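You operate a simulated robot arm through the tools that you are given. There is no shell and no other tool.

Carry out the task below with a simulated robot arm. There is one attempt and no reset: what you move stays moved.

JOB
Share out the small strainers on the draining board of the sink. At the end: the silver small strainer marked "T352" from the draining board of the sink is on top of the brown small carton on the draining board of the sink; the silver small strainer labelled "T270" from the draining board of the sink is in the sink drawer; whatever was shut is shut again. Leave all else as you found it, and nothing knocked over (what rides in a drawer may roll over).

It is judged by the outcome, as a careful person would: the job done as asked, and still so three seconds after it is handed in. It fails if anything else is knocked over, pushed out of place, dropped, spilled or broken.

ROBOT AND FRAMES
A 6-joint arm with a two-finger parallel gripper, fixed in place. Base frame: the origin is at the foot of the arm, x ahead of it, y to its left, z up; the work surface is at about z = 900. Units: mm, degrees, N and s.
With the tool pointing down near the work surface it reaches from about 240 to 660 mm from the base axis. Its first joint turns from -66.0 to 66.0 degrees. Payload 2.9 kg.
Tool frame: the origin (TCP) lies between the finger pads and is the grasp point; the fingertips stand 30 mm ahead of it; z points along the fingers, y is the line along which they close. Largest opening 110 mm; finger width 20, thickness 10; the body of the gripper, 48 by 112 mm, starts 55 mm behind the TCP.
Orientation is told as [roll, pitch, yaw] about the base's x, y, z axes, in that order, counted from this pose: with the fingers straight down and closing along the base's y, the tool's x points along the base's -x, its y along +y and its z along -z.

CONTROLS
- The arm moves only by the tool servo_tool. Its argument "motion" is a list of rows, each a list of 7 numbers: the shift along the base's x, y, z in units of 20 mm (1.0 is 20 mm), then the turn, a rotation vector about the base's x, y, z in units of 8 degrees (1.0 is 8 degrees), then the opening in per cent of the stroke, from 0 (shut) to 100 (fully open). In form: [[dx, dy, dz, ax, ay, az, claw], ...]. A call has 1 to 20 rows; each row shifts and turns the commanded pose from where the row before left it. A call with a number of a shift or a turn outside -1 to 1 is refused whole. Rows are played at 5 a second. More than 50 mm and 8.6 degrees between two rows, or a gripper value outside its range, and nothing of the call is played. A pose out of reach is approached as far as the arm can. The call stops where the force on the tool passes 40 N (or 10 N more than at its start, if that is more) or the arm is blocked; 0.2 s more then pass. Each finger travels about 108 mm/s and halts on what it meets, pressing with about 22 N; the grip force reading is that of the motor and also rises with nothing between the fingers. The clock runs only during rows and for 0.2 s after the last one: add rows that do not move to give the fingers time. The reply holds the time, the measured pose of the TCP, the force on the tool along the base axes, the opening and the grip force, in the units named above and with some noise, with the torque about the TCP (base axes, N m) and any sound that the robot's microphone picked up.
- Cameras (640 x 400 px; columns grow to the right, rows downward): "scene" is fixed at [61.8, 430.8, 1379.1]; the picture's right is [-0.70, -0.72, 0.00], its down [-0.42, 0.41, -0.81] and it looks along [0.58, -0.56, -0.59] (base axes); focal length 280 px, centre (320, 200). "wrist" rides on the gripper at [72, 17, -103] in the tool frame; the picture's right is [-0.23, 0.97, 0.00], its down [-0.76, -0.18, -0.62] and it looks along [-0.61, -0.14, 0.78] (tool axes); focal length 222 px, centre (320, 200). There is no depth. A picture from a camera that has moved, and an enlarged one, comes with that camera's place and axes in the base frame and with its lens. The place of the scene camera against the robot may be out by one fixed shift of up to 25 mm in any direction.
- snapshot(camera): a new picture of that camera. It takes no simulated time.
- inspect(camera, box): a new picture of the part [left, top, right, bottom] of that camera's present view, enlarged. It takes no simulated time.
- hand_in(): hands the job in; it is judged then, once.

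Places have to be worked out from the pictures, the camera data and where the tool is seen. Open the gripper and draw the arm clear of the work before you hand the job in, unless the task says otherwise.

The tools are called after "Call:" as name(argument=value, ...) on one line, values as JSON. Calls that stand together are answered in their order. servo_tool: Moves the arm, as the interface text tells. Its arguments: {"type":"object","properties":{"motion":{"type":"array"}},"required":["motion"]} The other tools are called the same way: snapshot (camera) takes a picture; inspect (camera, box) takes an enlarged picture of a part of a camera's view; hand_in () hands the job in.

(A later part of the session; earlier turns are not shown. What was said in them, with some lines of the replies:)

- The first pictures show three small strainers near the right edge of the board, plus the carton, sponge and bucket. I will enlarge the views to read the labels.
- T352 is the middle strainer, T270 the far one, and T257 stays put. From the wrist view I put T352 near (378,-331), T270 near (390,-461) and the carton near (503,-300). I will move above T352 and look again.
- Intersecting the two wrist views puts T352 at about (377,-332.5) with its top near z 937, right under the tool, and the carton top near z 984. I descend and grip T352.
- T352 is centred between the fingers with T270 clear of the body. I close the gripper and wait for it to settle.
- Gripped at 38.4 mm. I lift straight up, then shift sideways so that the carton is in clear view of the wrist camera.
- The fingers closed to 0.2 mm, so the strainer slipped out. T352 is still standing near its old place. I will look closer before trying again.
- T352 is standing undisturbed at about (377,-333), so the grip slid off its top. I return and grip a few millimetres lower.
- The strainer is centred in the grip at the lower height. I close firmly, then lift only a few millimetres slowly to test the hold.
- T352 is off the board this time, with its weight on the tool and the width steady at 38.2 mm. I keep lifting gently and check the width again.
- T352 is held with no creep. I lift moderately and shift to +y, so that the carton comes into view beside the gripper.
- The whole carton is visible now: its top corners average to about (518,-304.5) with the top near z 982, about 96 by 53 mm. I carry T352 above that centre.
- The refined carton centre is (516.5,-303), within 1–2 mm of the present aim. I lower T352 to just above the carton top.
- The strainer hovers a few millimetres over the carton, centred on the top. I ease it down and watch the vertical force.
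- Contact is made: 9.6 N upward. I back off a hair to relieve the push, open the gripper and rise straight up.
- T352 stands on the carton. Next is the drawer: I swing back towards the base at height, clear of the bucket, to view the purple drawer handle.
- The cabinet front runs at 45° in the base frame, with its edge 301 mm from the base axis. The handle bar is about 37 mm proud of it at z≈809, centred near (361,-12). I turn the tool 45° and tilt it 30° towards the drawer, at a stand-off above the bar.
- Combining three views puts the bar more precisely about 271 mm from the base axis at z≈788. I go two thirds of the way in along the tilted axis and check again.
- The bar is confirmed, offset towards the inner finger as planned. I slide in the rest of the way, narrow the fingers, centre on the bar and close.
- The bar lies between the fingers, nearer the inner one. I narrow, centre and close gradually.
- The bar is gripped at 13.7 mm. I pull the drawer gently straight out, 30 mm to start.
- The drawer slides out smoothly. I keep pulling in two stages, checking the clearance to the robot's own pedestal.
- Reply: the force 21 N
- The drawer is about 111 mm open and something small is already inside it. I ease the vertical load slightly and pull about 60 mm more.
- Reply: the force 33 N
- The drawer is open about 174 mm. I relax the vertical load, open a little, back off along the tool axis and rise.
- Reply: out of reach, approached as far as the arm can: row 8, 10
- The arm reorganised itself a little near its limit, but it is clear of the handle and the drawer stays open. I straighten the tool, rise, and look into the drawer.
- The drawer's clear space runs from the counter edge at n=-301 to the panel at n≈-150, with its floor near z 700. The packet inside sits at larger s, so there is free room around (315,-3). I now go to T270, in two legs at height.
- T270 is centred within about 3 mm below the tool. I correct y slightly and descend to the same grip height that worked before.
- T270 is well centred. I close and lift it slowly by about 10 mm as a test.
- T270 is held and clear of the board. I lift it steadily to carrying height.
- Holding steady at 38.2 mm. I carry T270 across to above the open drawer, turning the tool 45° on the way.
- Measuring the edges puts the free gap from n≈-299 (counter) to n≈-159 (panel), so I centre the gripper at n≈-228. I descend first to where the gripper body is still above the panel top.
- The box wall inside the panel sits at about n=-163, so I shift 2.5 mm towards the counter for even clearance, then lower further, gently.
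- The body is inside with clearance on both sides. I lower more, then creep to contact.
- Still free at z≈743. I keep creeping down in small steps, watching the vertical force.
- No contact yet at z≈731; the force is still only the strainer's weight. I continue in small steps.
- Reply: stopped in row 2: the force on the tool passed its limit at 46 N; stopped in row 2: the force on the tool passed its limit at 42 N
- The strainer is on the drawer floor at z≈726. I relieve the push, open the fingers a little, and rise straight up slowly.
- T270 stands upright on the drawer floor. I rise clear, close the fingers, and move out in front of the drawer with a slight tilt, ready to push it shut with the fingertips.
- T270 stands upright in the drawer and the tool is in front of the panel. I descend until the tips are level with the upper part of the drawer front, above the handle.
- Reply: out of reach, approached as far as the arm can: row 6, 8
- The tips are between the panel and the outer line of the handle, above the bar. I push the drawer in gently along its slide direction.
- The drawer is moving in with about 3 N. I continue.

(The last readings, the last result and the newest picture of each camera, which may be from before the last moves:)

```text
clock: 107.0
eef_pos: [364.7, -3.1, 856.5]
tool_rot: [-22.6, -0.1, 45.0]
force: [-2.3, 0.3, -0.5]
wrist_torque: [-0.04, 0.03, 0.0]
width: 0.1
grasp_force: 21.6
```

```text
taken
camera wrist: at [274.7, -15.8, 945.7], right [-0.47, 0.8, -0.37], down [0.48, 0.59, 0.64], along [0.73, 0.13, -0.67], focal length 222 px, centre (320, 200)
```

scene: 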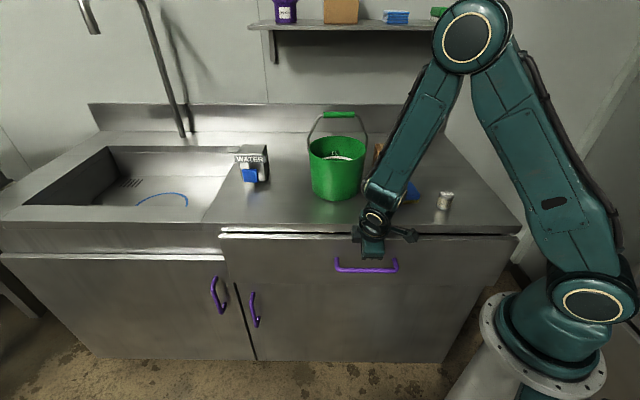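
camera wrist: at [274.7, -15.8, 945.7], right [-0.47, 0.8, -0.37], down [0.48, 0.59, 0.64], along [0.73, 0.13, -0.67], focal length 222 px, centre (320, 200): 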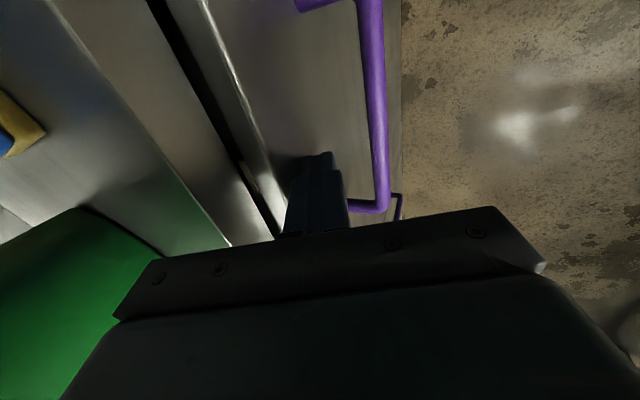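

About 20 mm is left. I finish the push in small steps until the drawer seats.

Call:
servo_tool(motion=[[0.15, -0.15, 0, 0, 0, 0, 0], [0.15, -0.15, 0, 0, 0, 0, 0], [0.12, -0.12, 0, 0, 0, 0, 0], [0.1, -0.1, 0, 0, 0, 0, 0], [0.06, -0.06, 0, 0, 0, 0, 0], [0.05, -0.05, 0, 0, 0, 0, 0], [0.05, -0.05, 0, 0, 0, 0, 0], [0.05, -0.05, 0, 0, 0, 0, 0], [0.05, -0.05, 0, 0, 0, 0, 0], [0, 0, 0, 0, 0, 0, 0]])

Call:
inspect(camera="scene", box=[200, 190, 540, 300])

Call:
snapshot(camera="wrist")

```text
clock: 109.2
eef_pos: [379.8, -18.5, 858.5]
tool_rot: [-22.6, -0.2, 45.0]
force: [0.1, -0.2, -0.8]
wrist_torque: [-0.01, 0.0, -0.02]
width: 0.1
grasp_force: 22.2
```

```text
1.88 times, centred on (370, 245) of scene
camera zoom: at [61.9, 430.8, 1379.1], right [-0.7, -0.72, 0.0], down [-0.42, 0.41, -0.81], along [0.58, -0.56, -0.59], focal length 527 px, centre (226, 115)
```

zoom: 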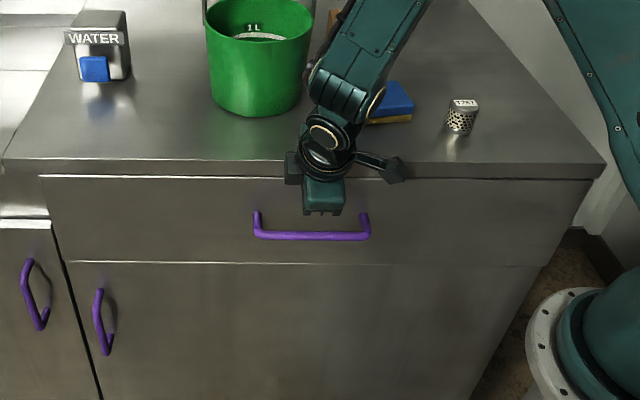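

```text
taken
camera wrist: at [289.5, -31.6, 945.5], right [-0.47, 0.8, -0.37], down [0.49, 0.59, 0.64], along [0.73, 0.13, -0.67], focal length 222 px, centre (320, 200)
```

wrist: 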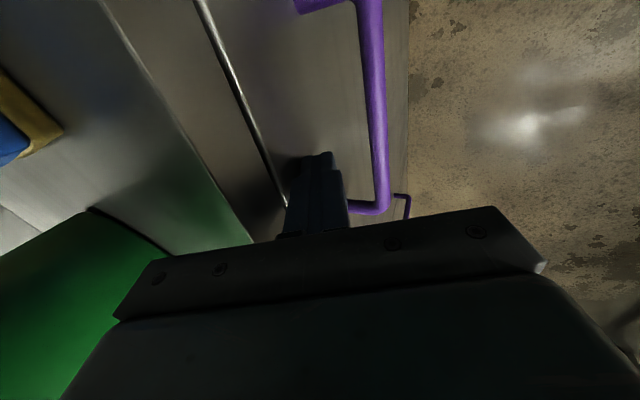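

A bright top rim still shows, so the drawer is a few millimetres proud. I keep pushing in millimetre steps until the force rises.

Call:
servo_tool(motion=[[0.05, -0.05, 0, 0, 0, 0, 0], [0.05, -0.05, 0, 0, 0, 0, 0], [0.05, -0.05, 0, 0, 0, 0, 0], [0.05, -0.05, 0, 0, 0, 0, 0], [0.05, -0.05, 0, 0, 0, 0, 0], [0.05, -0.05, 0, 0, 0, 0, 0], [0, 0, 0, 0, 0, 0, 0]])

Call:
inspect(camera="scene", box=[200, 190, 540, 300])

```text
clock: 110.8
eef_pos: [384.3, -24.1, 857.9]
tool_rot: [-22.3, 0.0, 45.1]
force: [-7.9, 9.7, 1.9]
wrist_torque: [0.2, 0.17, 0.03]
width: 0.1
grasp_force: 21.9
```

```text
1.88 times, centred on (370, 245) of scene
camera zoom: at [61.6, 431.1, 1379.1], right [-0.7, -0.72, 0.0], down [-0.42, 0.41, -0.81], along [0.58, -0.56, -0.59], focal length 527 px, centre (226, 115)
```

zoom: 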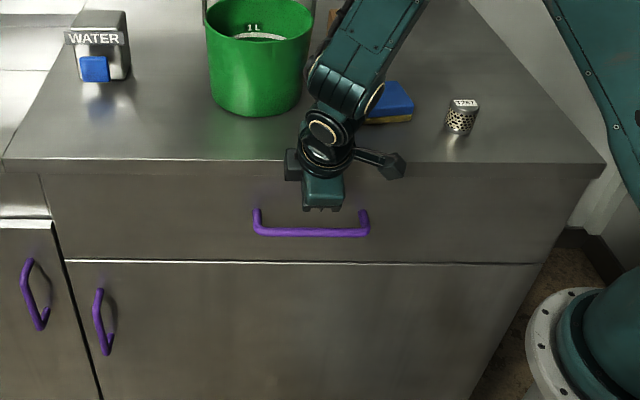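

The force has risen to about 12 N and the panel looks flush as at the start. One more tiny push will confirm it is seated.

Call:
servo_tool(motion=[[0.03, -0.03, 0, 0, 0, 0, 0], [0, 0, 0, 0, 0, 0, 0]])

```text
clock: 111.4
eef_pos: [384.2, -23.6, 856.0]
tool_rot: [-22.3, 0.0, 45.1]
force: [-18.4, 19.8, 11.7]
wrist_torque: [0.29, 0.3, 0.03]
width: 0.0
grasp_force: 21.7
```

It does not move with 27 N on it, so it is seated. I back straight out, rise, straighten the tool, and open the gripper.

Call:
servo_tool(motion=[[-0.1, 0.1, 0, 0, 0, 0, 0], [-0.3, 0.3, 0, 0, 0, 0, 0], [-0.4, 0.4, 0.2, 0, 0, 0, 0], [-0.4, 0.4, 0.5, 0, 0, 0, 0], [-0.2, 0.2, 0.9, 0, 0, 0, 0], [0, 0, 0.95, 0, 0, 0, 0], [0, 0, 0.95, 0, 0, 0, 0], [0, 0, 0.95, 0, 0, 0, 0], [0, 0, 0.95, 0, 0, 0, 20], [0, 0, 0.95, 0, 0, 0, 40], [0, 0, 0.95, 0.663, 0.663, 0, 60], [0, 0, 0.95, 0.663, 0.663, 0, 80], [0, 0, 0.95, 0.663, 0.663, 0, 100], [0, 0, 0.95, 0, 0, -0.9375, 100], [0, 0, 0.95, 0, 0, -0.9375, 100], [0, 0, 0.95, 0, 0, -0.9375, 100], [0, 0, 0, 0, 0, -0.9375, 100], [0, 0, 0, 0, 0, -0.9375, 100], [0, 0, 0, 0, 0, -0.9375, 100], [0, 0, 0, 0, 0, 0, 100]])

Call:
snapshot(camera="scene")

Call:
snapshot(camera="wrist")

Call:
inspect(camera="scene", box=[200, 100, 540, 300])

```text
clock: 115.6
eef_pos: [358.8, 3.1, 1099.4]
tool_rot: [0.0, -0.2, -0.2]
force: [1.0, -0.6, 0.1]
wrist_torque: [-0.04, 0.0, 0.0]
width: 110.0
grasp_force: 0.0
```

```text
taken
```

scene: 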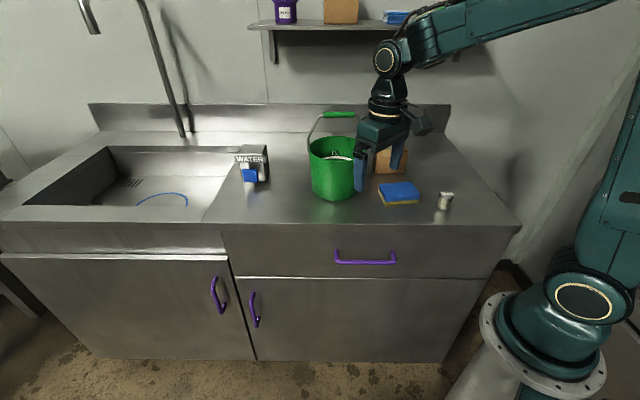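

```text
taken
camera wrist: at [286.1, 19.5, 1200.9], right [0.23, 0.97, 0.0], down [0.76, -0.18, 0.62], along [0.61, -0.14, -0.78], focal length 222 px, centre (320, 200)
```

wrist: 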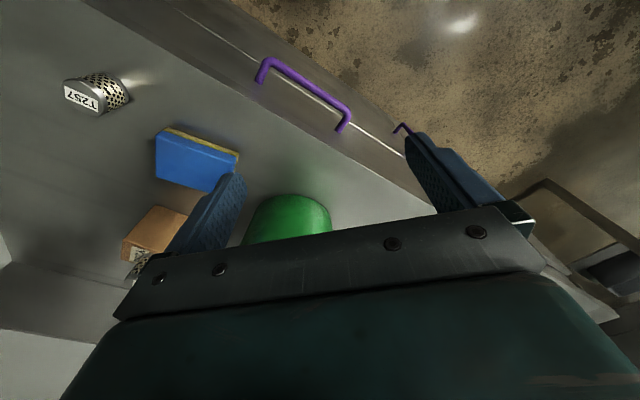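

```text
1.88 times, centred on (370, 200) of scene
camera zoom: at [61.8, 430.8, 1379.1], right [-0.7, -0.72, 0.0], down [-0.42, 0.41, -0.81], along [0.58, -0.56, -0.59], focal length 527 px, centre (226, 200)
```

zoom: 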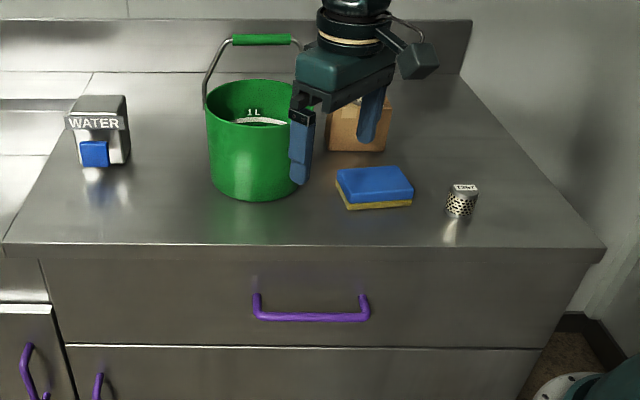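

The drawer is shut and everything else looks in place. I draw the arm up near its starting pose and verify T352 on the carton.

Call:
servo_tool(motion=[[-0.2, 0, 0.9, 0, 0, 0, 100], [-0.4, 0, 0.9, 0, 0, 0, 100], [-0.4, 0, 0.9, 0, 0, 0, 100], [-0.4, -0.5, 0.9, 0, 0, 0, 100], [-0.4, -0.9, 0.9, 0, 0, 0, 100], [0, -0.9, 0.4, 0, 0, 0, 100], [0, -0.9, 0, 0, 0, 0, 100], [0, -0.9, 0, 0, 0, 0, 100], [0, -0.9, 0, 0, 0, 0, 100], [0, -0.9, 0, 0, 0, 0, 100], [0, -0.9, 0, 0, 0, 0, 100], [0, -0.9, 0, 0, 0, 0, 100], [0, -0.9, 0, 0, 0, 0, 100], [0, 0, 0, 0, 0, 0, 100]])

Call:
snapshot(camera="scene")

Call:
inspect(camera="scene", box=[290, 100, 530, 290])

```text
clock: 118.6
eef_pos: [322.8, -170.2, 1196.7]
tool_rot: [0.0, 0.0, 0.0]
force: [0.1, -0.2, 0.1]
wrist_torque: [0.0, 0.02, -0.02]
width: 110.2
grasp_force: 0.0
```

```text
taken
```

scene: 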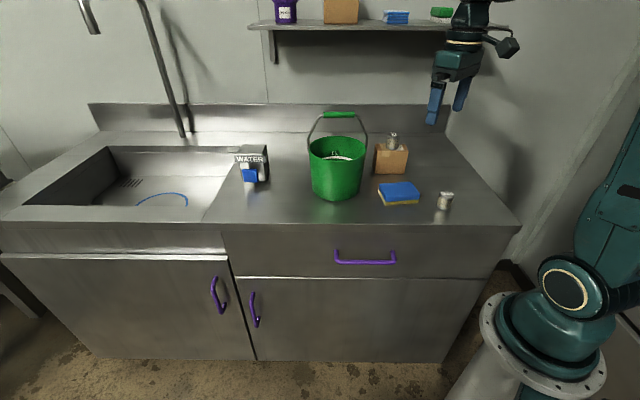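

```text
2.11 times, centred on (410, 195) of scene
camera zoom: at [61.9, 430.8, 1379.1], right [-0.7, -0.72, 0.0], down [-0.42, 0.41, -0.81], along [0.58, -0.56, -0.59], focal length 589 px, centre (130, 210)
```

zoom: 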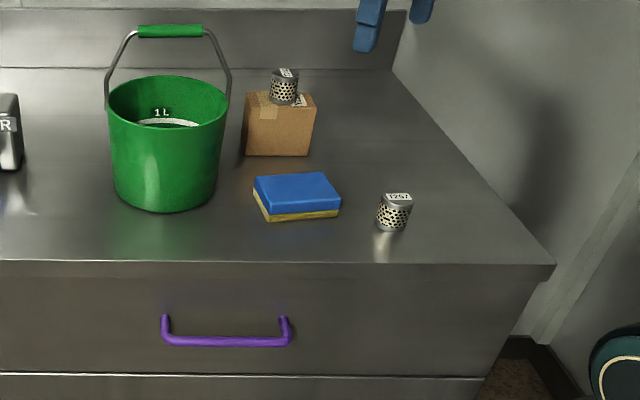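

T352 stands on the carton, T270 is in the closed drawer, and T257 and everything else are where they were. The gripper is open and clear, so I hand in.

Call:
hand_in()

```text
The job is handed in.
```

The job is done and handed in; I haven't seen the judge's result.

- **T352:** it stands on top of the brown carton, near the middle.
- **T270:** it was standing upright on the drawer floor before I shut the drawer. I couldn't see it after that, so it may have shifted or rolled.
- **Drawer:** it is pushed fully shut again and did not move under a last push of about 27 N.
- **Everything else:** T257, the sponge, the bucket and the other items look unmoved, and nothing was knocked over.

On the first try, T352 slipped out of the gripper but stayed upright where it was. I gripped it slightly lower the second time and it held.

The arm is back near its starting position with the gripper open.
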